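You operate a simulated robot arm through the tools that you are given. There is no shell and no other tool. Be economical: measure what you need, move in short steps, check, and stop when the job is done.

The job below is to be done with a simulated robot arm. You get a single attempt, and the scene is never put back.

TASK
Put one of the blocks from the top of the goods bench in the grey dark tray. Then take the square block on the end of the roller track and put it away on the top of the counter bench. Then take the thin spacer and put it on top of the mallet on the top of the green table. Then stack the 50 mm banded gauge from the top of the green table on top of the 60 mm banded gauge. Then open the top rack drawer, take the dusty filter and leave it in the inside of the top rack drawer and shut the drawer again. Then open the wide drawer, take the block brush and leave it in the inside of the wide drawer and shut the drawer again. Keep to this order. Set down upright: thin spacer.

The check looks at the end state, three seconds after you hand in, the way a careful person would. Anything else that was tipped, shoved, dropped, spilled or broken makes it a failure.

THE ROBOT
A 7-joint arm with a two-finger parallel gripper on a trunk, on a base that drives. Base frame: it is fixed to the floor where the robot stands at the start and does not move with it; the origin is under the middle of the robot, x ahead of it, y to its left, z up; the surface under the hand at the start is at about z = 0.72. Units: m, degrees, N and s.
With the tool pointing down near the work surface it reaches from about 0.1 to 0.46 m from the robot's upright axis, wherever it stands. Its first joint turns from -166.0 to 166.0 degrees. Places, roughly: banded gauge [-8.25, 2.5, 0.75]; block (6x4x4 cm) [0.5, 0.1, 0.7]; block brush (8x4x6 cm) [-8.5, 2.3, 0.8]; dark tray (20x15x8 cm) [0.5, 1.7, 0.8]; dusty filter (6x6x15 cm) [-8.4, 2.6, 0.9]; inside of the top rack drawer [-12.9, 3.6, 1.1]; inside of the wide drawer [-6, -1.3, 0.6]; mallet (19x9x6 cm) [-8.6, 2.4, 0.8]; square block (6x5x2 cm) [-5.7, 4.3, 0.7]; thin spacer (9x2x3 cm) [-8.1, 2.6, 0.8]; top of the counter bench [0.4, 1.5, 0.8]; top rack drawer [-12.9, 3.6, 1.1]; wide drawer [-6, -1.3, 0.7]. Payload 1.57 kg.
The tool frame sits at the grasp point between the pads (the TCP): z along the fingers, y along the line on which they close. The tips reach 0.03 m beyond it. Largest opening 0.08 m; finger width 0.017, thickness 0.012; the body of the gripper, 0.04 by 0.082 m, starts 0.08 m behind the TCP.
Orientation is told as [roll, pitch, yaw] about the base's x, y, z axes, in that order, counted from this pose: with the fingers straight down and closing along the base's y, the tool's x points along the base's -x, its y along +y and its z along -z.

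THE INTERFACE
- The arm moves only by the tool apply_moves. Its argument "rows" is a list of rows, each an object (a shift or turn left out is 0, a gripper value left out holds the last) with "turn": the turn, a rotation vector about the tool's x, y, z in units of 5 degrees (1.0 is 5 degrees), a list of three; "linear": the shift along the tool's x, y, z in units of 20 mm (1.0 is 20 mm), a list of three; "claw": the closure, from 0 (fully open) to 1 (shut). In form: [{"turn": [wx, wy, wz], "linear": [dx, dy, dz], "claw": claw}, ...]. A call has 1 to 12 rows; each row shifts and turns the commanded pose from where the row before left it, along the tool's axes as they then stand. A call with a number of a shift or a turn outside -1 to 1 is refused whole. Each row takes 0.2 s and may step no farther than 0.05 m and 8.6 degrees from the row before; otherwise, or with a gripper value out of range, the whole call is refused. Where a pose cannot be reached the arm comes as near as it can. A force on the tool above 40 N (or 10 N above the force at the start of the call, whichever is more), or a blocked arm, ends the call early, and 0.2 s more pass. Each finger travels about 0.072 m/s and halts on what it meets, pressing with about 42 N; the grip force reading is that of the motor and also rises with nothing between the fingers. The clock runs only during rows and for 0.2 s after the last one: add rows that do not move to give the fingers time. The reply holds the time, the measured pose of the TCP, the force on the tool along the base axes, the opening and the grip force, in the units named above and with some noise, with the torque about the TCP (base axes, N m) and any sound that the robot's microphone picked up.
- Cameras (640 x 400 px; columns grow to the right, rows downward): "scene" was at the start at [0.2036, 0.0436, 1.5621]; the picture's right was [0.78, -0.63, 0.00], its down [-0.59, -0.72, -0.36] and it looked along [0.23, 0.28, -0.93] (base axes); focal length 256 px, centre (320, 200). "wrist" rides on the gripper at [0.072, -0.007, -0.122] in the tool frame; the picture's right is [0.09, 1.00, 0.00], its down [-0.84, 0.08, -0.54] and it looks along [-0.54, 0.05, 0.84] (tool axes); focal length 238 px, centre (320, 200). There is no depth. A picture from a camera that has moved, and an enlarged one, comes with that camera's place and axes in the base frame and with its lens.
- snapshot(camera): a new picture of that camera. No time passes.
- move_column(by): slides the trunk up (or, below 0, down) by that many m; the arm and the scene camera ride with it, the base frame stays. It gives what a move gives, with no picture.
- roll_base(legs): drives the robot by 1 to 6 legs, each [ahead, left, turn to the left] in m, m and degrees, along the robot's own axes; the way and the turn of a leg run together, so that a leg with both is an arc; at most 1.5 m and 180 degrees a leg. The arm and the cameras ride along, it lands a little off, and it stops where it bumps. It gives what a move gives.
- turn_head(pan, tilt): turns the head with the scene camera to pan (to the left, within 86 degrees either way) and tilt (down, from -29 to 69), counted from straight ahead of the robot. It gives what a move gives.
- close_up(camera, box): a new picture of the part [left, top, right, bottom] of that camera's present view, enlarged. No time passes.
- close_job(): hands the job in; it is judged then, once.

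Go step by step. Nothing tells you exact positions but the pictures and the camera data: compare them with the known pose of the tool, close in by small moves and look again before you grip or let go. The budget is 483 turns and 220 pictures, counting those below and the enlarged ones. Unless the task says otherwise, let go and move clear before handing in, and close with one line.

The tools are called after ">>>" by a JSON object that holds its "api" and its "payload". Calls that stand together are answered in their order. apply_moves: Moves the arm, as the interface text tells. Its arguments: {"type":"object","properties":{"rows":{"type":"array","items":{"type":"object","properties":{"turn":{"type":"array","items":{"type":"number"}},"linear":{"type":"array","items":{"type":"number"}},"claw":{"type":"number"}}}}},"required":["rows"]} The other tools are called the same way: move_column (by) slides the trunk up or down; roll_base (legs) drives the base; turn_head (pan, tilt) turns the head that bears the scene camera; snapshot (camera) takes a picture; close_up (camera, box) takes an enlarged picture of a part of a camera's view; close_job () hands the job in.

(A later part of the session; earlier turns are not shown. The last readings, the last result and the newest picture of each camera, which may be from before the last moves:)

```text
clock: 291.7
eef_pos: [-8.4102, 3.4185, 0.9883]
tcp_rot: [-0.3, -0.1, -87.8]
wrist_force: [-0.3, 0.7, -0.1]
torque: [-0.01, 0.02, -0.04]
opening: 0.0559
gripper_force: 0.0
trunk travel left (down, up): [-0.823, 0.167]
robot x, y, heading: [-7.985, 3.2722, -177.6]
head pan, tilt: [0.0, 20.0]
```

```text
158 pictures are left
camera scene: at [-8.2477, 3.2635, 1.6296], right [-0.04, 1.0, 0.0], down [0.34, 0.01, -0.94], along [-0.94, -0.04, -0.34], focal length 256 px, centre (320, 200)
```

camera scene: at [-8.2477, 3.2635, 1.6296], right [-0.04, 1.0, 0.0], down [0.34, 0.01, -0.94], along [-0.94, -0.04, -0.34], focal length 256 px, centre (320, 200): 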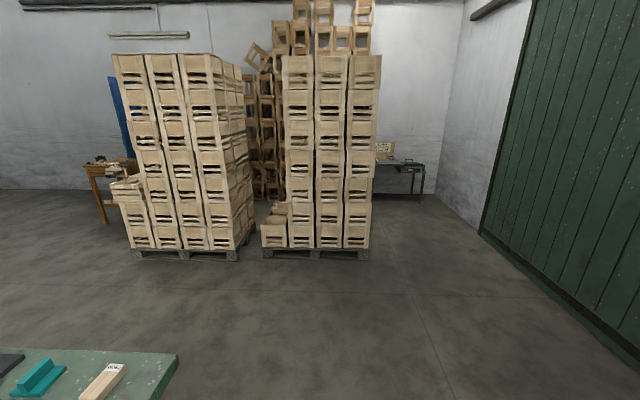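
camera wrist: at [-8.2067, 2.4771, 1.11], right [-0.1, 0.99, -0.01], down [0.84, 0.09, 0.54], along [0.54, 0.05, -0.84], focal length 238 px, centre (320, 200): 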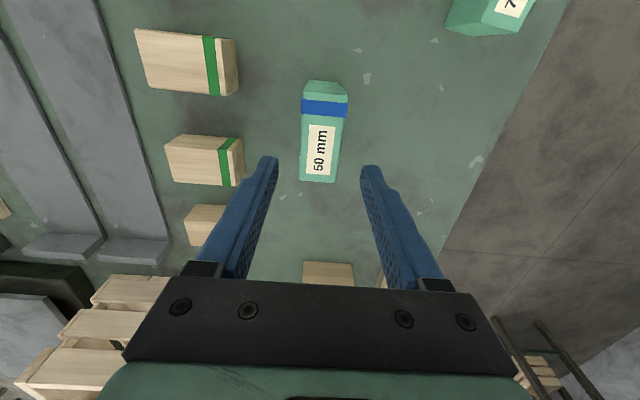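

The rack is hidden behind crate stacks. I'll retract the arm, then go round the right side of the stacks.

>>> {"api": "apply_moves", "payload": {"rows": [{"linear": [-0.7, 1, 0], "turn": [0, 0, 1]}, {"linear": [-0.7, 1, 0], "turn": [0, 0, 1]}, {"linear": [-0.7, 1, 0], "turn": [0, 0, 1]}, {"linear": [-0.7, 1, 0]}, {"linear": [-0.7, 1, 0]}, {"linear": [-0.7, 1, 0]}, {"linear": [-0.7, 1, 0]}, {"linear": [-0.7, 1, 0]}]}}

>>> {"api": "roll_base", "payload": {"legs": [[0, -1.2, -2.5], [1.2, 0, 0], [1.2, 0, 0]]}}

>>> {"api": "snapshot", "payload": {"camera": "scene"}}

```text
clock: 293.5
eef_pos: [-8.2693, 3.2834, 0.9863]
tcp_rot: [-0.3, -0.2, -102.9]
wrist_force: [0.4, 0.6, 0.5]
torque: [-0.04, -0.01, -0.01]
opening: 0.0559
gripper_force: 0.1
trunk travel left (down, up): [-0.823, 0.167]
robot x, y, heading: [-7.9843, 3.2754, -177.8]
head pan, tilt: [0.0, 20.0]
```

```text
clock: 311.0
eef_pos: [-10.6716, 4.5344, 0.9874]
tcp_rot: [-0.3, -0.1, -105.6]
wrist_force: [0.9, 0.6, -0.2]
torque: [0.0, 0.0, 0.03]
opening: 0.056
gripper_force: 0.1
trunk travel left (down, up): [-0.823, 0.167]
robot x, y, heading: [-10.3861, 4.5126, 179.5]
head pan, tilt: [0.0, 20.0]
```

```text
157 pictures are left
camera scene: at [-10.6485, 4.5124, 1.6297], right [0.01, 1.0, 0.0], down [0.34, 0.0, -0.94], along [-0.94, 0.01, -0.34], focal length 256 px, centre (320, 200)
```

scene: 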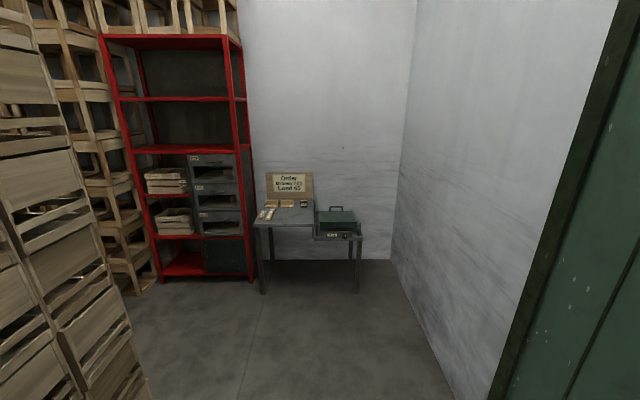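

I see the red rack with grey drawers. Move closer along the wall side and look at the top drawer.

>>> {"api": "roll_base", "payload": {"legs": [[1.35, 0.1, 0]]}}

>>> {"api": "turn_head", "payload": {"pan": 40, "tilt": 30}}

>>> {"api": "snapshot", "payload": {"camera": "scene"}}

```text
clock: 317.7
eef_pos: [-12.0123, 4.4613, 0.9883]
tcp_rot: [-0.4, 0.0, -106.6]
wrist_force: [0.3, 0.1, 0.8]
torque: [-0.02, -0.03, 0.0]
opening: 0.0561
gripper_force: 0.0
trunk travel left (down, up): [-0.823, 0.167]
robot x, y, heading: [-11.7242, 4.4312, 178.7]
head pan, tilt: [0.0, 20.0]
```

```text
clock: 318.8
eef_pos: [-12.0123, 4.4603, 0.9873]
tcp_rot: [-0.3, -0.1, -106.5]
wrist_force: [0.0, 0.6, 0.1]
torque: [0.01, 0.01, -0.02]
opening: 0.056
gripper_force: 0.1
trunk travel left (down, up): [-0.823, 0.167]
robot x, y, heading: [-11.7283, 4.4339, 178.7]
head pan, tilt: [40.0, 30.0]
```

```text
156 pictures are left
camera scene: at [-11.9683, 4.3802, 1.6136], right [-0.62, 0.78, 0.0], down [0.39, 0.31, -0.87], along [-0.68, -0.54, -0.5], focal length 256 px, centre (320, 200)
```

scene: 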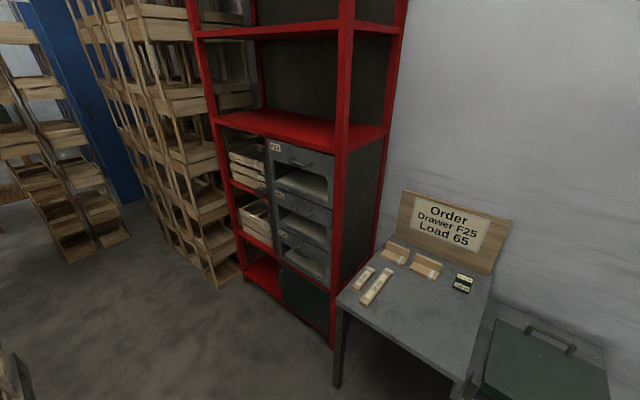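

>>> {"api": "close_up", "payload": {"camera": "scene", "box": [220, 120, 360, 290]}}

```text
2.35 times, centred on (290, 205) of scene
camera zoom: at [-11.9683, 4.3802, 1.6136], right [-0.62, 0.78, 0.0], down [0.39, 0.31, -0.87], along [-0.68, -0.54, -0.5], focal length 602 px, centre (391, 188)
```

zoom: 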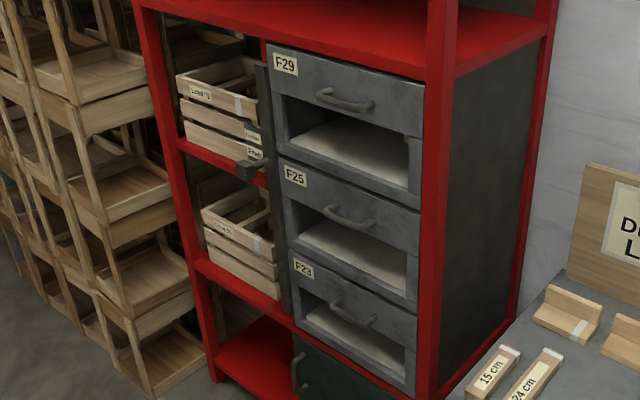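

>>> {"api": "roll_base", "payload": {"legs": [[0.33, 0, 1.3]]}}

>>> {"api": "turn_head", "payload": {"pan": 80, "tilt": 45}}

>>> {"api": "snapshot", "payload": {"camera": "scene"}}

```text
clock: 320.9
eef_pos: [-12.3386, 4.4596, 0.9882]
tcp_rot: [-0.3, -0.1, -105.1]
wrist_force: [0.9, 1.2, -0.5]
torque: [0.01, 0.01, 0.02]
opening: 0.0558
gripper_force: 0.0
trunk travel left (down, up): [-0.823, 0.167]
robot x, y, heading: [-12.0542, 4.4358, 179.9]
head pan, tilt: [40.0, 30.0]
```

```text
clock: 322.0
eef_pos: [-12.3403, 4.4579, 0.9873]
tcp_rot: [-0.3, -0.1, -105.3]
wrist_force: [0.1, 0.5, 0.4]
torque: [-0.07, -0.02, 0.02]
opening: 0.0559
gripper_force: 0.0
trunk travel left (down, up): [-0.823, 0.167]
robot x, y, heading: [-12.0526, 4.4369, 180.2]
head pan, tilt: [80.0, 45.0]
```

```text
154 pictures are left
camera scene: at [-12.2399, 4.3571, 1.591], right [-0.98, 0.18, 0.0], down [0.12, 0.7, -0.71], along [-0.12, -0.7, -0.71], focal length 256 px, centre (320, 200)
```

scene: 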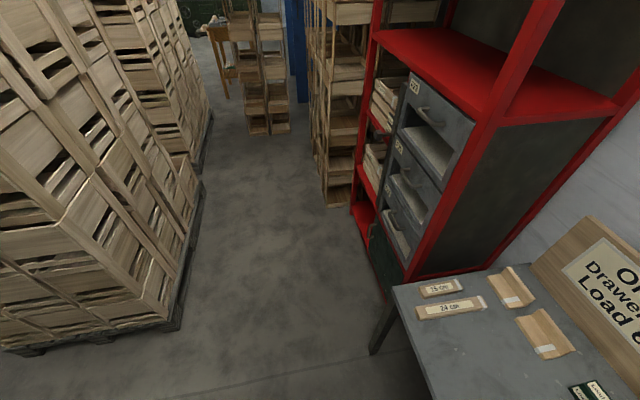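

Corridor is ~1.28 m wide, enough. Strafe in front of the rack.

>>> {"api": "roll_base", "payload": {"legs": [[-0.03, 0.82, 0]]}}

>>> {"api": "turn_head", "payload": {"pan": 0, "tilt": 35}}

>>> {"api": "snapshot", "payload": {"camera": "scene"}}

>>> {"api": "close_up", "payload": {"camera": "scene", "box": [220, 120, 460, 270]}}

```text
clock: 326.4
eef_pos: [-12.3165, 3.6493, 0.9874]
tcp_rot: [-0.4, -0.1, -105.8]
wrist_force: [-1.0, 0.4, 0.2]
torque: [0.0, -0.01, 0.05]
opening: 0.056
gripper_force: 0.0
trunk travel left (down, up): [-0.823, 0.167]
robot x, y, heading: [-12.0292, 3.6247, 179.1]
head pan, tilt: [80.0, 45.0]
```

```text
clock: 327.9
eef_pos: [-12.3163, 3.6492, 0.9865]
tcp_rot: [-0.3, -0.2, -105.9]
wrist_force: [0.0, 0.8, -0.3]
torque: [-0.02, 0.02, 0.03]
opening: 0.056
gripper_force: 0.1
trunk travel left (down, up): [-0.823, 0.167]
robot x, y, heading: [-12.0283, 3.6239, 179.1]
head pan, tilt: [0.0, 35.0]
```

```text
153 pictures are left
camera scene: at [-12.2894, 3.6275, 1.6058], right [0.01, 1.0, 0.0], down [0.57, -0.01, -0.82], along [-0.82, 0.01, -0.57], focal length 256 px, centre (320, 200)
```

scene: 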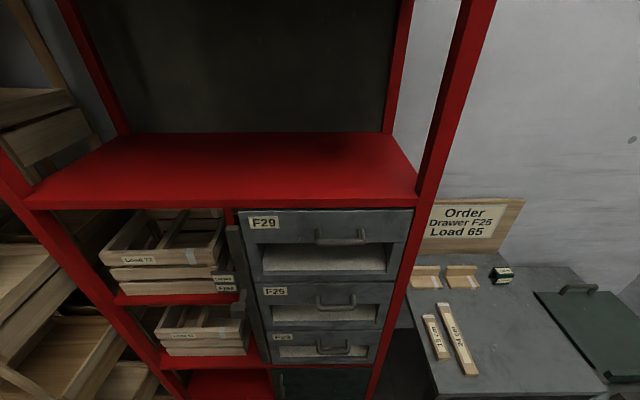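

```text
2.67 times, centred on (340, 195) of scene
camera zoom: at [-12.2894, 3.6275, 1.6058], right [0.01, 1.0, 0.0], down [0.57, -0.01, -0.82], along [-0.82, 0.01, -0.57], focal length 683 px, centre (267, 213)
```

zoom: 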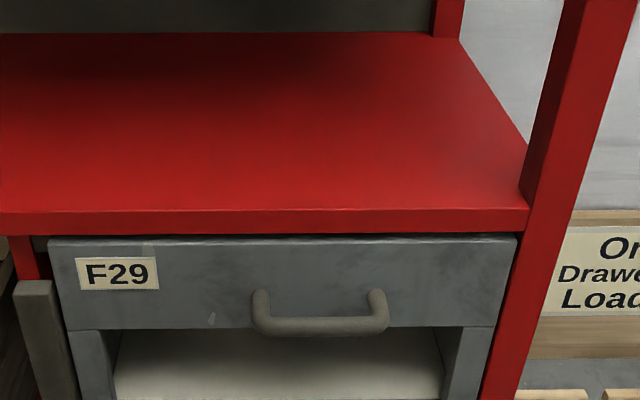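

>>> {"api": "close_up", "payload": {"camera": "scene", "box": [190, 200, 430, 390]}}

```text
2.11 times, centred on (310, 295) of scene
camera zoom: at [-12.2894, 3.6275, 1.6058], right [0.01, 1.0, 0.0], down [0.57, -0.01, -0.82], along [-0.82, 0.01, -0.57], focal length 539 px, centre (341, 0)
```

zoom: 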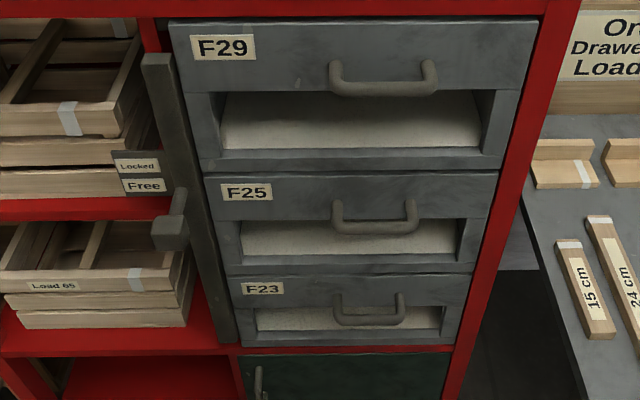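

The top drawer (F29) front is at x≈-12.74, handle bar at about [-12.70, 3.68, 1.207]; there's also a bar lock beside it with "Locked/Free" labels. Raise the trunk to gain height and look again.

>>> {"api": "move_column", "payload": {"by": 0.16}}

>>> {"api": "turn_head", "payload": {"pan": 10, "tilt": 45}}

>>> {"api": "snapshot", "payload": {"camera": "scene"}}

>>> {"api": "close_up", "payload": {"camera": "scene", "box": [250, 150, 350, 290]}}

```text
clock: 329.7
eef_pos: [-12.3162, 3.6499, 1.1482]
tcp_rot: [-0.3, -0.1, -105.9]
wrist_force: [-0.7, -0.7, 0.8]
torque: [0.02, -0.01, 0.03]
opening: 0.0561
gripper_force: 0.1
trunk travel left (down, up): [-0.983, 0.007]
robot x, y, heading: [-12.0296, 3.621, 179.3]
head pan, tilt: [0.0, 35.0]
```

```text
clock: 330.4
eef_pos: [-12.3156, 3.65, 1.1477]
tcp_rot: [-0.3, -0.1, -105.9]
wrist_force: [0.4, -0.2, 0.2]
torque: [-0.02, 0.0, -0.01]
opening: 0.0561
gripper_force: 0.1
trunk travel left (down, up): [-0.983, 0.007]
robot x, y, heading: [-12.0294, 3.625, 179.4]
head pan, tilt: [10.0, 45.0]
```

```text
150 pictures are left
camera scene: at [-12.2817, 3.6135, 1.751], right [-0.16, 0.99, 0.0], down [0.7, 0.11, -0.71], along [-0.7, -0.11, -0.71], focal length 256 px, centre (320, 200)
```

scene: 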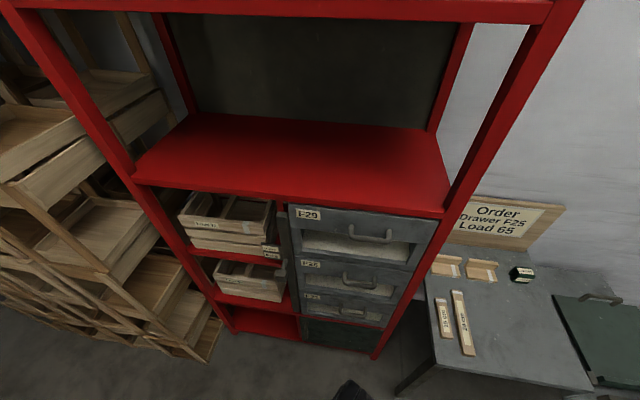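

```text
2.86 times, centred on (300, 220) of scene
camera zoom: at [-12.2817, 3.6135, 1.751], right [-0.16, 0.99, 0.0], down [0.7, 0.11, -0.71], along [-0.7, -0.11, -0.71], focal length 731 px, centre (377, 143)
```

zoom: 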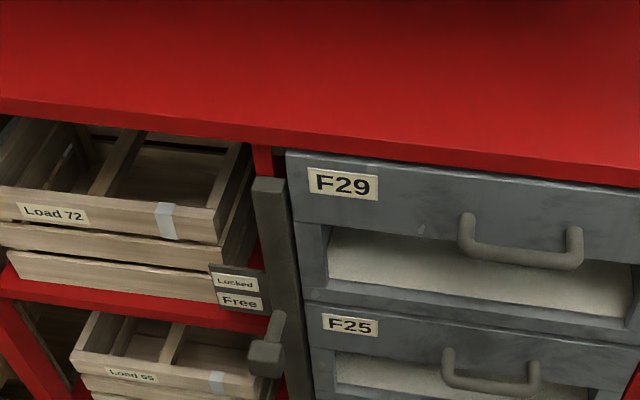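

I'll turn the gripper to point forward (fingers closing vertically) to grip the handle bar. First move forward and square the yaw.

>>> {"api": "apply_moves", "payload": {"rows": [{"turn": [0, 0, -0.8], "claw": 0}, {"turn": [0, 0, -0.8]}, {"turn": [0, 0, -0.8]}, {"turn": [0, 0, -0.8]}, {"linear": [0, -1, 0]}, {"linear": [0, -1, 0]}, {"linear": [0, -1, 0]}, {"linear": [0, -1, 0]}, {"linear": [0, -1, 0]}, {"linear": [0, -1, 0]}]}}

>>> {"api": "apply_moves", "payload": {"rows": [{"turn": [1, 0, 0]}, {"turn": [1, 0, 0]}, {"turn": [1, 0, 0]}, {"turn": [1, 0, 0]}, {"turn": [1, 0, 0]}, {"turn": [1, 0, 0]}, {"turn": [1, 0, 0]}, {"turn": [1, 0, 0]}, {"turn": [1, 0, 0]}]}}

```text
clock: 332.6
eef_pos: [-12.4379, 3.6482, 1.1493]
tcp_rot: [-0.3, -0.1, -89.9]
wrist_force: [-0.3, -0.3, -0.3]
torque: [-0.01, 0.02, 0.01]
opening: 0.08
gripper_force: 0.0
trunk travel left (down, up): [-0.983, 0.007]
robot x, y, heading: [-12.0301, 3.6272, 179.0]
head pan, tilt: [10.0, 45.0]
```

```text
clock: 334.6
eef_pos: [-12.4357, 3.6494, 1.1478]
tcp_rot: [-45.5, 0.1, -89.9]
wrist_force: [-0.1, -0.5, 0.3]
torque: [-0.02, 0.01, 0.04]
opening: 0.0801
gripper_force: 0.0
trunk travel left (down, up): [-0.983, 0.007]
robot x, y, heading: [-12.0296, 3.6254, 179.3]
head pan, tilt: [10.0, 45.0]
```

>>> {"api": "apply_moves", "payload": {"rows": [{"turn": [1, 0, 0]}, {"turn": [1, 0, 0]}, {"turn": [1, 0, 0]}, {"turn": [1, 0, 0]}, {"turn": [1, 0, 0]}, {"turn": [1, 0, 0]}, {"turn": [1, 0, 0]}, {"turn": [1, 0, 0]}, {"turn": [1, 0, 0]}]}}

>>> {"api": "snapshot", "payload": {"camera": "wrist"}}

>>> {"api": "snapshot", "payload": {"camera": "scene"}}

```text
clock: 336.6
eef_pos: [-12.4358, 3.6494, 1.1488]
tcp_rot: [-90.4, 0.0, -89.7]
wrist_force: [-0.2, -0.4, -0.3]
torque: [0.0, 0.04, 0.02]
opening: 0.0801
gripper_force: 0.0
trunk travel left (down, up): [-0.983, 0.007]
robot x, y, heading: [-12.032, 3.6244, 179.3]
head pan, tilt: [10.0, 45.0]
```

```text
148 pictures are left
camera wrist: at [-12.3126, 3.7193, 1.1538], right [-0.01, 0.09, -1.0], down [0.54, -0.84, -0.08], along [-0.84, -0.54, -0.04], focal length 238 px, centre (320, 200)
```

wrist: 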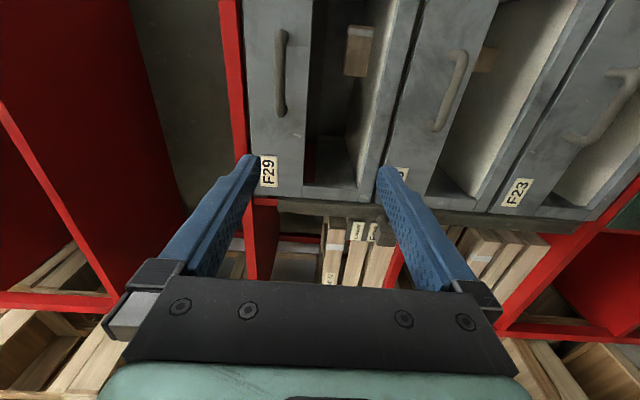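

```text
147 pictures are left
camera scene: at [-12.2819, 3.6133, 1.751], right [-0.16, 0.99, 0.0], down [0.7, 0.11, -0.71], along [-0.7, -0.11, -0.71], focal length 256 px, centre (320, 200)
```

scene: 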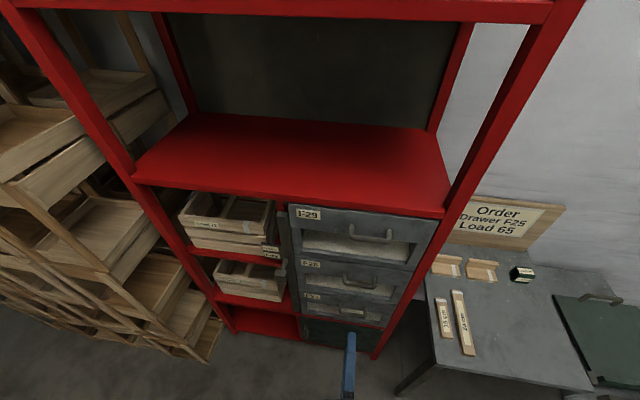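

The gripper points straight at the rack. Handle bar fixed at ≈[-12.70, 3.678, 1.208]; align height and y, then drive ahead a bit.

>>> {"api": "apply_moves", "payload": {"rows": [{"linear": [0.48, -1, 0]}, {"linear": [0.48, -1, 0]}, {"linear": [0.48, -0.95, 0]}]}}

>>> {"api": "roll_base", "payload": {"legs": [[0.15, 0, 0.5]]}}

>>> {"api": "snapshot", "payload": {"camera": "wrist"}}

```text
clock: 337.4
eef_pos: [-12.4343, 3.6779, 1.2077]
tcp_rot: [-90.3, 0.1, -89.9]
wrist_force: [-0.4, 0.7, 0.9]
torque: [-0.02, -0.03, -0.01]
opening: 0.08
gripper_force: 0.0
trunk travel left (down, up): [-0.983, 0.007]
robot x, y, heading: [-12.0262, 3.6227, 179.2]
head pan, tilt: [10.0, 45.0]
```

```text
clock: 338.8
eef_pos: [-12.5803, 3.676, 1.208]
tcp_rot: [-90.4, 0.1, -89.4]
wrist_force: [0.1, 0.0, 1.0]
torque: [-0.02, 0.0, 0.0]
opening: 0.0798
gripper_force: 0.0
trunk travel left (down, up): [-0.983, 0.007]
robot x, y, heading: [-12.1769, 3.6267, 179.9]
head pan, tilt: [10.0, 45.0]
```

```text
146 pictures are left
camera wrist: at [-12.4578, 3.7472, 1.2142], right [-0.01, 0.09, -1.0], down [0.55, -0.83, -0.08], along [-0.83, -0.55, -0.04], focal length 238 px, centre (320, 200)
```

wrist: 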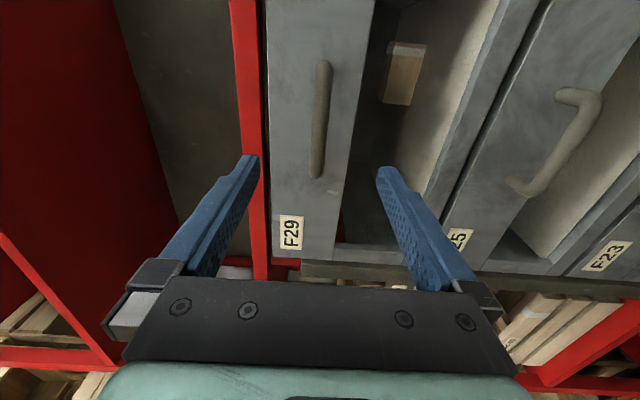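

>>> {"api": "apply_moves", "payload": {"rows": [{"linear": [0.1, -0.1, 1]}, {"linear": [0, 0, 1]}, {"linear": [0, 0, 1]}, {"linear": [0, 0, 1]}, {"linear": [0, 0, 1]}, {"linear": [0, 0, 0.6]}]}}

>>> {"api": "snapshot", "payload": {"camera": "wrist"}}

```text
clock: 340.2
eef_pos: [-12.6926, 3.6773, 1.2106]
tcp_rot: [-90.3, -0.1, -89.4]
wrist_force: [0.2, -0.2, 0.0]
torque: [0.0, 0.02, 0.01]
opening: 0.08
gripper_force: 0.1
trunk travel left (down, up): [-0.983, 0.007]
robot x, y, heading: [-12.1755, 3.6271, 179.8]
head pan, tilt: [10.0, 45.0]
```

```text
145 pictures are left
camera wrist: at [-12.5709, 3.748, 1.217], right [-0.01, 0.09, -1.0], down [0.55, -0.83, -0.08], along [-0.84, -0.55, -0.05], focal length 238 px, centre (320, 200)
```

wrist: 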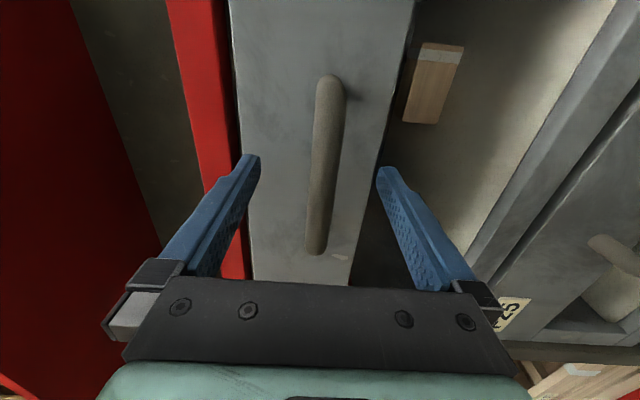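

Handle bar is between the fingers. Close and pull back gently.

>>> {"api": "apply_moves", "payload": {"rows": [{"claw": 1}, {"claw": 1}, {"claw": 1}, {"claw": 1}, {"claw": 1}]}}

>>> {"api": "apply_moves", "payload": {"rows": [{"linear": [0, 0, -0.5]}, {"linear": [0, 0, -0.5]}, {"linear": [0, 0, -0.5]}]}}

```text
clock: 341.4
eef_pos: [-12.6932, 3.6757, 1.2099]
tcp_rot: [-90.1, 0.0, -89.4]
wrist_force: [1.0, -0.7, -5.9]
torque: [0.04, 0.01, -0.09]
opening: 0.0158
gripper_force: 31.4
trunk travel left (down, up): [-0.983, 0.007]
robot x, y, heading: [-12.1746, 3.6249, 179.7]
head pan, tilt: [10.0, 45.0]
```

```text
clock: 342.2
eef_pos: [-12.6627, 3.676, 1.2097]
tcp_rot: [-90.3, 0.0, -89.3]
wrist_force: [0.0, -2.7, -4.5]
torque: [-0.01, -0.05, -0.29]
opening: 0.016
gripper_force: 31.2
trunk travel left (down, up): [-0.983, 0.007]
robot x, y, heading: [-12.1719, 3.6255, 179.9]
head pan, tilt: [10.0, 45.0]
```

It slides freely. Continue pulling.

>>> {"api": "apply_moves", "payload": {"rows": [{"linear": [0, 0, -1]}, {"linear": [0, 0, -1]}, {"linear": [0, 0, -1]}, {"linear": [0, 0, -1]}, {"linear": [0, 0, -1]}]}}

>>> {"api": "roll_base", "payload": {"legs": [[-0.12, 0, 0]]}}

>>> {"api": "snapshot", "payload": {"camera": "scene"}}

```text
clock: 343.4
eef_pos: [-12.5633, 3.6762, 1.2109]
tcp_rot: [-90.3, 0.0, -89.2]
wrist_force: [1.6, -5.4, -6.0]
torque: [0.05, 0.02, -0.22]
opening: 0.0154
gripper_force: 31.5
trunk travel left (down, up): [-0.983, 0.007]
robot x, y, heading: [-12.1764, 3.6237, 179.5]
head pan, tilt: [10.0, 45.0]
```

```text
clock: 344.6
eef_pos: [-12.4463, 3.6768, 1.2092]
tcp_rot: [-90.2, 0.0, -89.4]
wrist_force: [-1.9, -6.5, -9.8]
torque: [0.04, -0.04, 0.14]
opening: 0.0156
gripper_force: 31.5
trunk travel left (down, up): [-0.983, 0.007]
robot x, y, heading: [-12.0555, 3.6239, 179.9]
head pan, tilt: [10.0, 45.0]
```

```text
144 pictures are left
camera scene: at [-12.3098, 3.6109, 1.7505], right [-0.17, 0.99, 0.0], down [0.7, 0.12, -0.71], along [-0.7, -0.12, -0.71], focal length 256 px, centre (320, 200)
```

scene: 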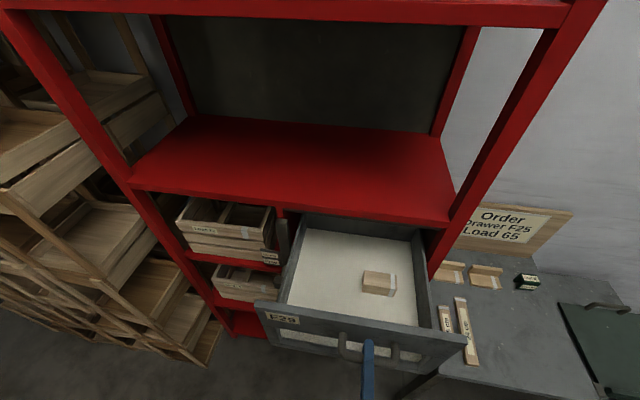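

The drawer is open ~25 cm with plenty of room inside on its left. Release the handle, back off, and rehearse the insertion pose (tool pitched 45°, closing along y).

>>> {"api": "apply_moves", "payload": {"rows": [{"claw": 0.3}, {"claw": 0}, {"claw": 0}, {"claw": 0}, {"linear": [0, 0, -1]}, {"linear": [0, 0, -1]}, {"linear": [0, 0, -1]}]}}

>>> {"api": "roll_base", "payload": {"legs": [[-0.12, 0, 0]]}}

>>> {"api": "apply_moves", "payload": {"rows": [{"turn": [0, 0, -1]}, {"turn": [0, 0, -1]}, {"turn": [0, 0, -1]}, {"turn": [0, 0, -1]}, {"turn": [0, 0, -1]}, {"turn": [0, 0, -1]}, {"turn": [0, 0, -1]}, {"turn": [0, 0, -1]}, {"turn": [0, 0, -1]}]}}

>>> {"api": "apply_moves", "payload": {"rows": [{"turn": [0, 0, -1]}, {"turn": [0, 0, -1]}, {"turn": [0, 0, -1]}, {"turn": [0, 0, -1]}, {"turn": [0, 0, -1]}, {"turn": [0, 0, -1]}, {"turn": [0, 0, -1]}, {"turn": [0, 0, -1]}, {"turn": [0, 0, -1]}]}}

```text
clock: 346.2
eef_pos: [-12.3829, 3.6798, 1.2117]
tcp_rot: [-90.3, 0.2, -89.6]
wrist_force: [0.6, -0.9, -0.5]
torque: [0.03, -0.04, -0.02]
opening: 0.0799
gripper_force: 0.1
trunk travel left (down, up): [-0.983, 0.007]
robot x, y, heading: [-12.0588, 3.6259, 179.7]
head pan, tilt: [10.0, 45.0]
```

```text
clock: 347.5
eef_pos: [-12.2655, 3.6781, 1.2119]
tcp_rot: [-90.2, 0.1, -89.4]
wrist_force: [-0.5, -0.8, 0.6]
torque: [0.0, -0.01, -0.01]
opening: 0.0801
gripper_force: 0.1
trunk travel left (down, up): [-0.983, 0.007]
robot x, y, heading: [-11.9344, 3.6203, 180.0]
head pan, tilt: [10.0, 45.0]
```

```text
clock: 349.5
eef_pos: [-12.2636, 3.6777, 1.211]
tcp_rot: [-90.4, 45.0, -89.6]
wrist_force: [-0.1, -0.1, 0.6]
torque: [0.01, -0.02, -0.01]
opening: 0.08
gripper_force: 0.1
trunk travel left (down, up): [-0.983, 0.007]
robot x, y, heading: [-11.9353, 3.6246, 179.4]
head pan, tilt: [10.0, 45.0]
```

```text
clock: 351.5
eef_pos: [-12.2644, 3.6771, 1.2104]
tcp_rot: [163.3, 89.7, 163.9]
wrist_force: [-0.1, -0.6, 0.3]
torque: [0.05, 0.01, 0.01]
opening: 0.0798
gripper_force: 0.1
trunk travel left (down, up): [-0.983, 0.007]
robot x, y, heading: [-11.9345, 3.6263, 179.9]
head pan, tilt: [10.0, 45.0]
```

>>> {"api": "apply_moves", "payload": {"rows": [{"turn": [0, -1, 0]}, {"turn": [0, -1, 0]}, {"turn": [0, -1, 0]}, {"turn": [0, -1, 0]}, {"turn": [0, -1, 0]}, {"turn": [0, -1, 0]}, {"turn": [0, -1, 0]}, {"turn": [0, -1, 0]}, {"turn": [0, -1, 0]}]}}

>>> {"api": "apply_moves", "payload": {"rows": [{"linear": [1, 0, 1]}, {"linear": [1, 0, 1]}, {"linear": [1, 0, 1]}, {"linear": [1, 0, 1]}, {"linear": [1, 0, -1]}, {"linear": [1, 0, -1]}, {"linear": [1, 0, -1]}, {"linear": [1, 0, -1]}, {"linear": [1, 0, -1]}, {"linear": [1, 0, -1]}, {"linear": [1, 0, -1]}]}}

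```text
clock: 353.5
eef_pos: [-12.2649, 3.6781, 1.2106]
tcp_rot: [0.0, 45.3, 0.7]
wrist_force: [0.2, -0.2, -0.6]
torque: [0.0, 0.0, 0.03]
opening: 0.0804
gripper_force: 0.1
trunk travel left (down, up): [-0.983, 0.007]
robot x, y, heading: [-11.9358, 3.6222, 179.5]
head pan, tilt: [10.0, 45.0]
```

```text
clock: 355.9
eef_pos: [-12.375, 3.6759, 1.4102]
tcp_rot: [-0.1, 45.2, 0.7]
wrist_force: [-0.7, -0.1, -0.2]
torque: [0.03, -0.02, -0.02]
opening: 0.0801
gripper_force: 0.1
trunk travel left (down, up): [-0.983, 0.007]
robot x, y, heading: [-11.9363, 3.6246, 180.0]
head pan, tilt: [10.0, 45.0]
```

Pose is reachable at z 1.41. Try a slightly steeper 55° pitch for better clearance over the drawer front.

>>> {"api": "apply_moves", "payload": {"rows": [{"turn": [0, -1, 0]}, {"turn": [0, -1, 0]}]}}

>>> {"api": "turn_head", "payload": {"pan": 0, "tilt": 55}}

>>> {"api": "snapshot", "payload": {"camera": "scene"}}

>>> {"api": "snapshot", "payload": {"camera": "wrist"}}

```text
clock: 356.5
eef_pos: [-12.3759, 3.6761, 1.4106]
tcp_rot: [0.1, 35.2, 0.7]
wrist_force: [0.4, -0.5, -0.3]
torque: [0.03, 0.02, 0.02]
opening: 0.08
gripper_force: 0.1
trunk travel left (down, up): [-0.983, 0.007]
robot x, y, heading: [-11.9363, 3.6253, 179.7]
head pan, tilt: [10.0, 45.0]
```

```text
clock: 357.2
eef_pos: [-12.3762, 3.6752, 1.4093]
tcp_rot: [0.0, 35.4, 0.5]
wrist_force: [-0.3, -0.1, -0.4]
torque: [-0.01, -0.03, 0.02]
opening: 0.08
gripper_force: 0.0
trunk travel left (down, up): [-0.983, 0.007]
robot x, y, heading: [-11.9363, 3.6244, 179.6]
head pan, tilt: [0.0, 55.0]
```

```text
143 pictures are left
camera scene: at [-12.1795, 3.6253, 1.7376], right [0.0, 1.0, 0.0], down [0.82, 0.0, -0.57], along [-0.57, 0.0, -0.82], focal length 256 px, centre (320, 200)
```

scene: 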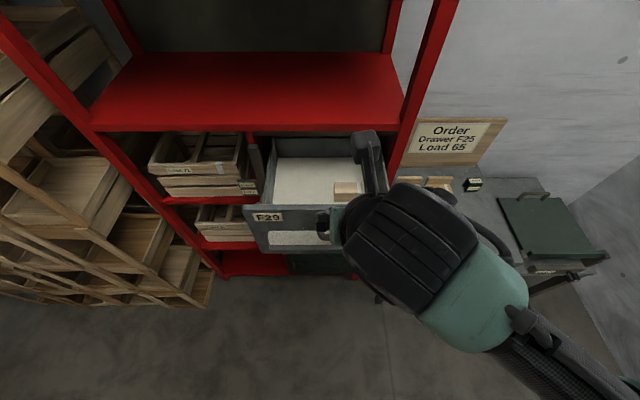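

```text
142 pictures are left
camera wrist: at [-12.3622, 3.6679, 1.551], right [-0.09, 0.99, 0.05], down [1.0, 0.09, -0.04], along [-0.05, 0.05, -1.0], focal length 238 px, centre (320, 200)
```

wrist: 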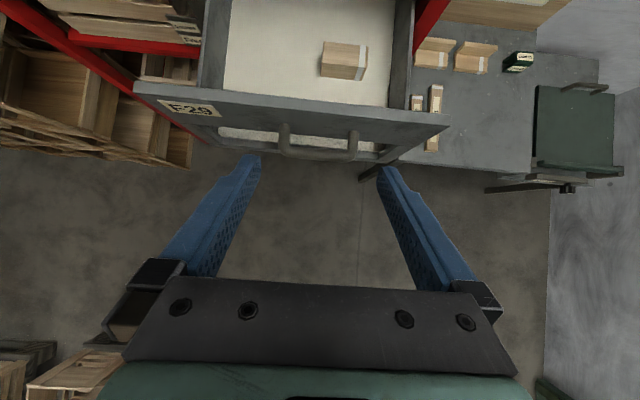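

Rehearsal works: 55° pitch, z 1.41 reachable, wrist camera sees straight into the drawer. Target inside: ≈[-12.62, 3.57]. Now fetch the filter.

>>> {"api": "roll_base", "payload": {"legs": [[0, -0.8, 0], [-1.2, 0, 0], [-1.2, 0, 0], [-1.12, 0, 0], [0, 0, 90], [1.0, 0, 0]]}}

>>> {"api": "turn_head", "payload": {"pan": 0, "tilt": 55}}

>>> {"api": "snapshot", "payload": {"camera": "scene"}}

```text
clock: 386.7
eef_pos: [-8.5592, 2.8876, 1.4105]
tcp_rot: [0.0, 35.3, 87.7]
wrist_force: [-0.2, 0.1, 1.0]
torque: [0.0, 0.01, 0.0]
opening: 0.0801
gripper_force: 0.2
trunk travel left (down, up): [-0.983, 0.007]
robot x, y, heading: [-8.4841, 3.3188, -92.9]
head pan, tilt: [0.0, 55.0]
```

```text
clock: 387.3
eef_pos: [-8.5583, 2.8871, 1.4107]
tcp_rot: [0.0, 35.3, 87.8]
wrist_force: [-0.3, 0.2, -0.1]
torque: [-0.01, 0.03, 0.01]
opening: 0.0796
gripper_force: 0.1
trunk travel left (down, up): [-0.983, 0.007]
robot x, y, heading: [-8.4846, 3.3249, -93.2]
head pan, tilt: [0.0, 55.0]
```

```text
141 pictures are left
camera scene: at [-8.4989, 3.0822, 1.7376], right [-1.0, 0.05, 0.0], down [0.04, 0.82, -0.57], along [-0.03, -0.57, -0.82], focal length 256 px, centre (320, 200)
```

scene: 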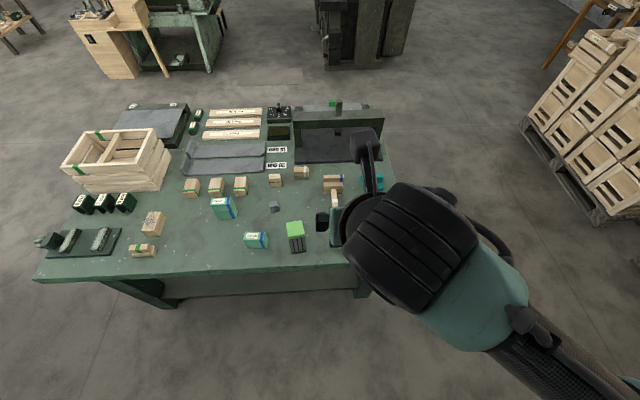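

>>> {"api": "close_up", "payload": {"camera": "scene", "box": [230, 200, 350, 275]}}

```text
5.33 times, centred on (290, 238) of scene
camera zoom: at [-8.4989, 3.0822, 1.7376], right [-1.0, 0.05, 0.0], down [0.04, 0.82, -0.57], along [-0.03, -0.57, -0.82], focal length 1365 px, centre (480, 0)
```

zoom: 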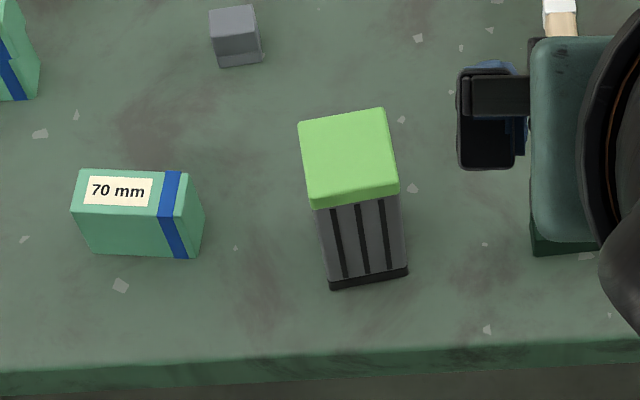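

Filter stands at ≈[-8.435, 2.651], rotated about +9°. Turn the base by 11° to square up, stay short of it, and lower the trunk.

>>> {"api": "roll_base", "payload": {"legs": [[0, 0, 11.2], [0.113, 0.008, 0]]}}

>>> {"api": "move_column", "payload": {"by": -0.33}}

>>> {"api": "snapshot", "payload": {"camera": "wrist"}}

>>> {"api": "snapshot", "payload": {"camera": "scene"}}

```text
clock: 389.3
eef_pos: [-8.4481, 2.7732, 1.4105]
tcp_rot: [0.0, 35.4, 99.0]
wrist_force: [-0.4, 1.1, -0.8]
torque: [0.01, 0.01, 0.04]
opening: 0.08
gripper_force: 0.1
trunk travel left (down, up): [-0.983, 0.007]
robot x, y, heading: [-8.4581, 3.2164, -81.9]
head pan, tilt: [0.0, 55.0]
```

```text
clock: 392.5
eef_pos: [-8.4486, 2.7717, 1.0797]
tcp_rot: [0.0, 35.5, 99.1]
wrist_force: [0.1, 0.1, -0.2]
torque: [-0.03, -0.03, -0.01]
opening: 0.0802
gripper_force: 0.0
trunk travel left (down, up): [-0.653, 0.337]
robot x, y, heading: [-8.4604, 3.213, -81.9]
head pan, tilt: [0.0, 55.0]
```

```text
139 pictures are left
camera wrist: at [-8.4412, 2.7826, 1.2211], right [-0.97, -0.23, 0.05], down [-0.23, 0.97, -0.04], along [-0.04, -0.05, -1.0], focal length 238 px, centre (320, 200)
```

wrist: 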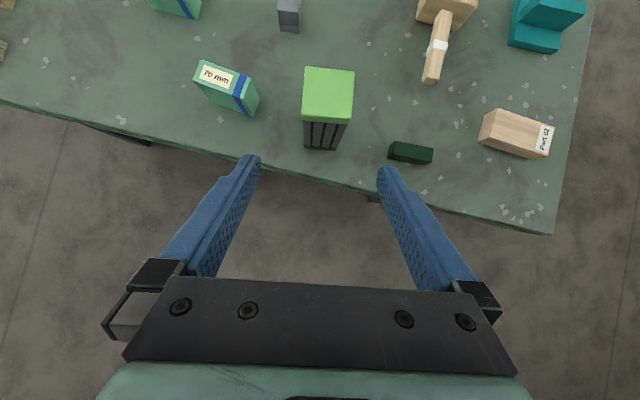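

```text
138 pictures are left
camera scene: at [-8.4273, 2.9754, 1.4076], right [-0.99, -0.14, 0.0], down [-0.12, 0.81, -0.57], along [0.08, -0.57, -0.82], focal length 256 px, centre (320, 200)
```

scene: 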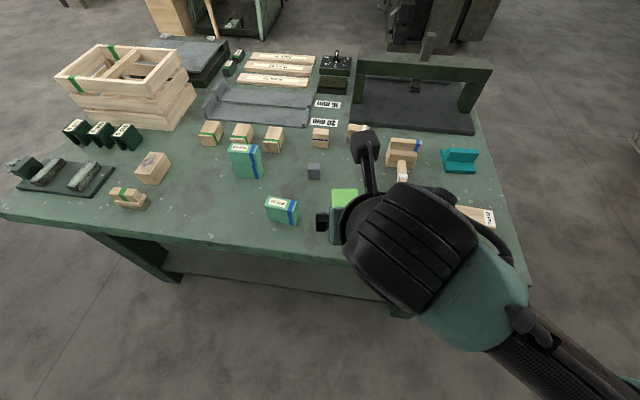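

>>> {"api": "apply_moves", "payload": {"rows": [{"linear": [0.11, 0.047, 0.99]}, {"linear": [0.11, 0.047, 0.99]}, {"linear": [0.11, 0.047, 0.99]}, {"linear": [0.11, 0.047, 0.99]}, {"linear": [0.11, 0.047, 0.99]}, {"linear": [0, 0, 0.99]}]}}

>>> {"api": "snapshot", "payload": {"camera": "wrist"}}

```text
clock: 393.9
eef_pos: [-8.4383, 2.6953, 0.9894]
tcp_rot: [0.1, 35.3, 99.1]
wrist_force: [-0.7, -0.8, -0.3]
torque: [0.0, 0.01, 0.03]
opening: 0.08
gripper_force: 0.0
trunk travel left (down, up): [-0.653, 0.337]
robot x, y, heading: [-8.4609, 3.2135, -81.7]
head pan, tilt: [0.0, 55.0]
```

```text
137 pictures are left
camera wrist: at [-8.4328, 2.7054, 1.1297], right [-0.97, -0.23, 0.05], down [-0.23, 0.97, -0.04], along [-0.04, -0.05, -1.0], focal length 238 px, centre (320, 200)
```

wrist: 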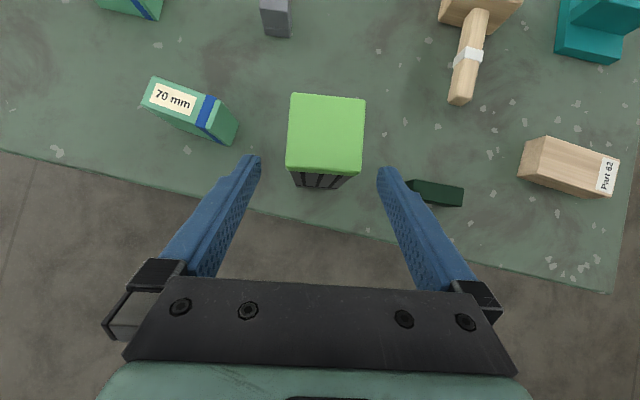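

>>> {"api": "apply_moves", "payload": {"rows": [{"linear": [0.05, 0.06, 1]}, {"linear": [0.05, 0.06, 1]}, {"linear": [0, 0, 1]}, {"linear": [0, 0, 1]}]}}

>>> {"api": "snapshot", "payload": {"camera": "wrist"}}

```text
clock: 394.9
eef_pos: [-8.4332, 2.6461, 0.926]
tcp_rot: [-0.1, 35.3, 99.3]
wrist_force: [0.0, -0.2, 0.4]
torque: [-0.03, -0.01, 0.02]
opening: 0.0802
gripper_force: 0.0
trunk travel left (down, up): [-0.653, 0.337]
robot x, y, heading: [-8.4582, 3.2133, -81.7]
head pan, tilt: [0.0, 55.0]
```

```text
136 pictures are left
camera wrist: at [-8.4272, 2.6569, 1.0666], right [-0.97, -0.23, 0.05], down [-0.24, 0.97, -0.04], along [-0.04, -0.05, -1.0], focal length 238 px, centre (320, 200)
```

wrist: 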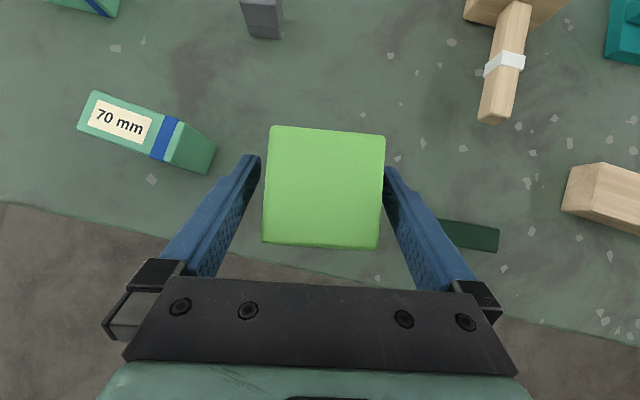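

>>> {"api": "apply_moves", "payload": {"rows": [{"claw": 1}, {"claw": 1}, {"claw": 1}, {"claw": 1}]}}

>>> {"api": "move_column", "payload": {"by": 0.15}}

>>> {"api": "snapshot", "payload": {"camera": "wrist"}}

```text
clock: 395.9
eef_pos: [-8.4339, 2.6458, 0.9257]
tcp_rot: [0.1, 35.3, 99.2]
wrist_force: [-1.1, 0.2, -0.5]
torque: [-0.12, 0.0, -0.04]
opening: 0.0575
gripper_force: 42.1
trunk travel left (down, up): [-0.653, 0.337]
robot x, y, heading: [-8.4602, 3.2149, -81.8]
head pan, tilt: [0.0, 55.0]
```

```text
clock: 397.7
eef_pos: [-8.4333, 2.6467, 1.0755]
tcp_rot: [0.0, 35.4, 99.2]
wrist_force: [0.7, 0.3, -3.0]
torque: [0.03, 0.01, 0.0]
opening: 0.0576
gripper_force: 42.0
trunk travel left (down, up): [-0.803, 0.187]
robot x, y, heading: [-8.4662, 3.2169, -82.0]
head pan, tilt: [0.0, 55.0]
```

```text
135 pictures are left
camera wrist: at [-8.4274, 2.657, 1.2165], right [-0.97, -0.23, 0.05], down [-0.23, 0.97, -0.04], along [-0.04, -0.05, -1.0], focal length 238 px, centre (320, 200)
```

wrist: 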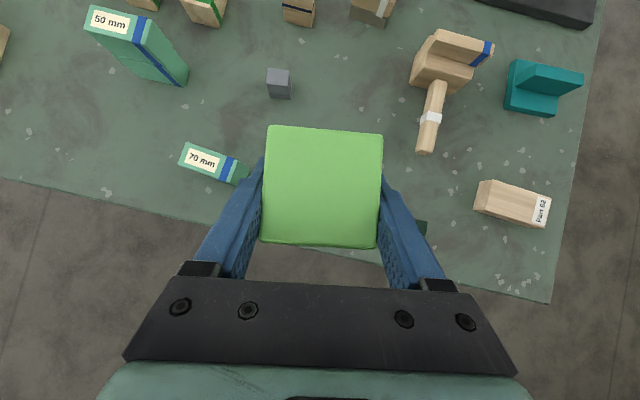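

Filter held firmly. Back off, fold the arm back in the same line, raise the trunk and drive to the rack.

>>> {"api": "roll_base", "payload": {"legs": [[-0.4, 0, 0], [-0.78, 0, 0]]}}

>>> {"api": "apply_moves", "payload": {"rows": [{"linear": [-0.1, 0, -1]}, {"linear": [-0.1, 0, -1]}, {"linear": [-0.1, 0, -1]}, {"linear": [-0.1, 0, -1]}, {"linear": [-0.1, 0, -1]}, {"linear": [-0.1, 0, -1]}, {"linear": [-0.1, 0, -1]}, {"linear": [-0.1, 0, -1]}, {"linear": [-0.1, 0, -1]}, {"linear": [-0.1, 0, -1]}]}}

>>> {"api": "move_column", "payload": {"by": 0.18}}

>>> {"api": "roll_base", "payload": {"legs": [[0, 0, -98], [1.1, 0, 0], [1.1, 0, 0], [1.05, 0, 0]]}}

```text
clock: 404.0
eef_pos: [-8.6058, 3.8168, 1.0746]
tcp_rot: [-0.1, 35.3, 97.5]
wrist_force: [0.2, -0.9, -2.2]
torque: [0.0, 0.02, 0.01]
opening: 0.0578
gripper_force: 42.0
trunk travel left (down, up): [-0.803, 0.187]
robot x, y, heading: [-8.615, 4.3884, -83.6]
head pan, tilt: [0.0, 55.0]
```

```text
clock: 406.2
eef_pos: [-8.623, 3.9475, 1.2284]
tcp_rot: [0.0, 35.2, 97.5]
wrist_force: [-0.1, 0.0, -1.7]
torque: [-0.02, 0.0, 0.0]
opening: 0.0579
gripper_force: 41.7
trunk travel left (down, up): [-0.803, 0.187]
robot x, y, heading: [-8.6205, 4.3891, -83.3]
head pan, tilt: [0.0, 55.0]
```

```text
clock: 408.2
eef_pos: [-8.6221, 3.9473, 1.4079]
tcp_rot: [-0.2, 35.3, 97.5]
wrist_force: [0.0, 0.1, -2.4]
torque: [-0.01, 0.01, 0.0]
opening: 0.0578
gripper_force: 42.2
trunk travel left (down, up): [-0.983, 0.007]
robot x, y, heading: [-8.6177, 4.385, -83.5]
head pan, tilt: [0.0, 55.0]
```

```text
clock: 428.0
eef_pos: [-12.271, 4.4642, 1.408]
tcp_rot: [-0.1, 35.3, 1.1]
wrist_force: [-0.1, 0.4, -2.3]
torque: [-0.02, -0.01, -0.03]
opening: 0.0576
gripper_force: 42.1
trunk travel left (down, up): [-0.983, 0.007]
robot x, y, heading: [-11.8383, 4.4096, -179.9]
head pan, tilt: [0.0, 55.0]
```

>>> {"api": "roll_base", "payload": {"legs": [[0.08, 0.885, 0]]}}

>>> {"api": "snapshot", "payload": {"camera": "wrist"}}

>>> {"api": "snapshot", "payload": {"camera": "scene"}}

```text
clock: 432.7
eef_pos: [-12.3458, 3.5732, 1.4088]
tcp_rot: [-0.1, 35.3, 1.2]
wrist_force: [-0.1, -0.6, -2.3]
torque: [-0.01, 0.01, 0.02]
opening: 0.058
gripper_force: 42.0
trunk travel left (down, up): [-0.983, 0.007]
robot x, y, heading: [-11.9125, 3.5145, -179.9]
head pan, tilt: [0.0, 55.0]
```

```text
134 pictures are left
camera wrist: at [-12.3328, 3.5643, 1.549], right [-0.1, 0.99, 0.05], down [0.99, 0.1, -0.04], along [-0.05, 0.05, -1.0], focal length 238 px, centre (320, 200)
```

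wrist: 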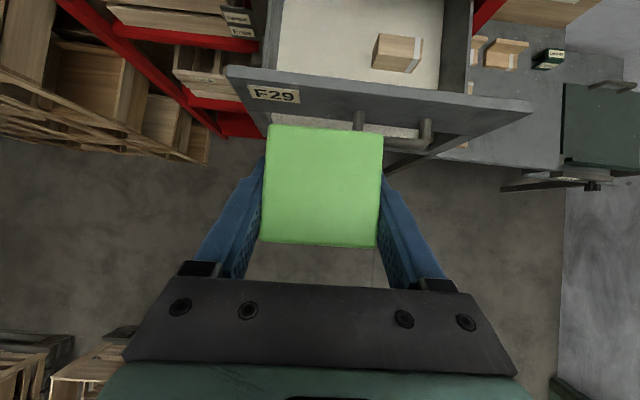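

```text
133 pictures are left
camera scene: at [-12.155, 3.5167, 1.7375], right [-0.01, 1.0, 0.0], down [0.82, 0.0, -0.57], along [-0.57, 0.0, -0.82], focal length 256 px, centre (320, 200)
```

scene: 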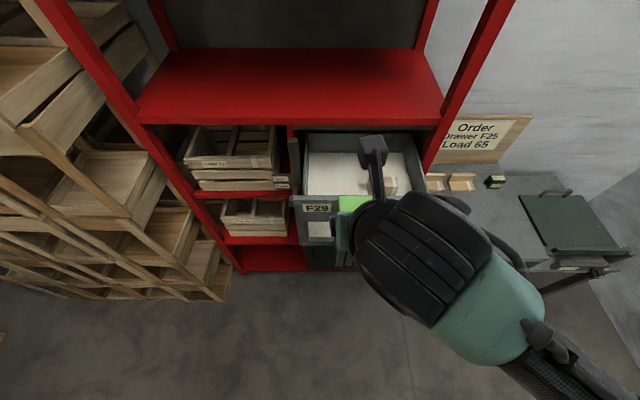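

Lift a little more for clearance, drive forward over the drawer front.

>>> {"api": "apply_moves", "payload": {"rows": [{"linear": [0.58, 0.3, -0.815]}, {"linear": [0.29, 0.3, -0.4]}]}}

>>> {"api": "roll_base", "payload": {"legs": [[0.2, 0, 0]]}}

>>> {"api": "snapshot", "payload": {"camera": "wrist"}}

```text
clock: 433.3
eef_pos: [-12.3457, 3.5843, 1.4401]
tcp_rot: [-0.1, 35.2, 1.2]
wrist_force: [0.5, 0.1, -2.6]
torque: [0.0, -0.02, -0.01]
opening: 0.0577
gripper_force: 42.0
trunk travel left (down, up): [-0.983, 0.007]
robot x, y, heading: [-11.9155, 3.5177, -179.7]
head pan, tilt: [0.0, 55.0]
```

```text
clock: 434.9
eef_pos: [-12.5443, 3.5835, 1.439]
tcp_rot: [-0.1, 35.3, 1.3]
wrist_force: [-1.0, 0.1, -2.6]
torque: [-0.02, -0.02, -0.01]
opening: 0.0577
gripper_force: 41.9
trunk travel left (down, up): [-0.983, 0.007]
robot x, y, heading: [-12.1115, 3.5147, -179.5]
head pan, tilt: [0.0, 55.0]
```

```text
132 pictures are left
camera wrist: at [-12.531, 3.5737, 1.5803], right [-0.1, 0.99, 0.05], down [0.99, 0.1, -0.04], along [-0.05, 0.05, -1.0], focal length 238 px, centre (320, 200)
```

wrist: 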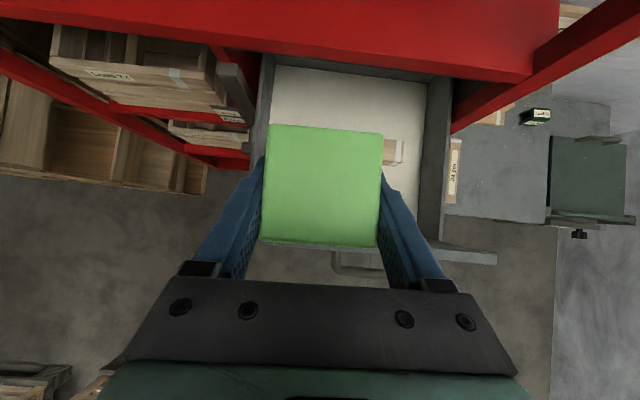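

>>> {"api": "apply_moves", "payload": {"rows": [{"linear": [0.815, 0, 0.58]}, {"linear": [0.815, 0, 0.58]}, {"linear": [0.815, 0, 0.58]}, {"linear": [0.815, 0, 0.58]}]}}

>>> {"api": "move_column", "payload": {"by": -0.1}}

>>> {"api": "snapshot", "payload": {"camera": "wrist"}}

>>> {"api": "snapshot", "payload": {"camera": "scene"}}

```text
clock: 435.9
eef_pos: [-12.6269, 3.5809, 1.4374]
tcp_rot: [0.0, 35.2, 1.2]
wrist_force: [-0.2, 1.0, -2.3]
torque: [0.0, 0.01, -0.01]
opening: 0.0577
gripper_force: 41.7
trunk travel left (down, up): [-0.983, 0.007]
robot x, y, heading: [-12.1115, 3.5151, -179.7]
head pan, tilt: [0.0, 55.0]
```

```text
clock: 437.2
eef_pos: [-12.6263, 3.5801, 1.3374]
tcp_rot: [0.0, 35.4, 1.2]
wrist_force: [-0.1, 0.5, -1.1]
torque: [-0.02, -0.01, -0.05]
opening: 0.0577
gripper_force: 41.8
trunk travel left (down, up): [-0.883, 0.107]
robot x, y, heading: [-12.1106, 3.5154, -179.4]
head pan, tilt: [0.0, 55.0]
```

```text
131 pictures are left
camera wrist: at [-12.6122, 3.5722, 1.4787], right [-0.1, 0.99, 0.05], down [0.99, 0.1, -0.04], along [-0.05, 0.05, -1.0], focal length 238 px, centre (320, 200)
```

wrist: 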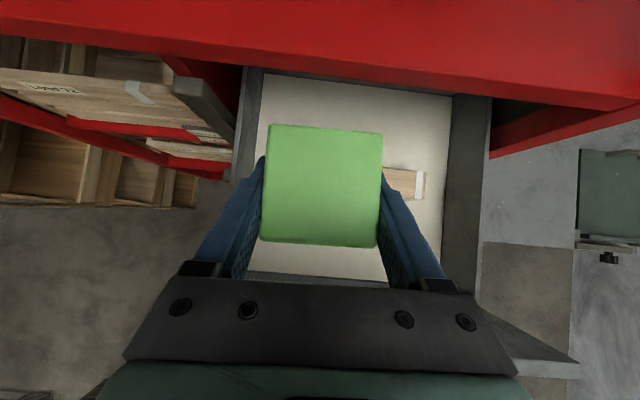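

```text
130 pictures are left
camera scene: at [-12.3544, 3.5142, 1.6375], right [-0.01, 1.0, 0.0], down [0.82, 0.01, -0.57], along [-0.57, 0.0, -0.82], focal length 256 px, centre (320, 200)
```

scene: 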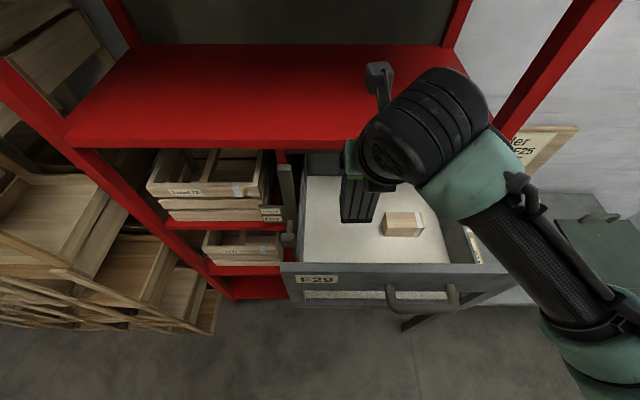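

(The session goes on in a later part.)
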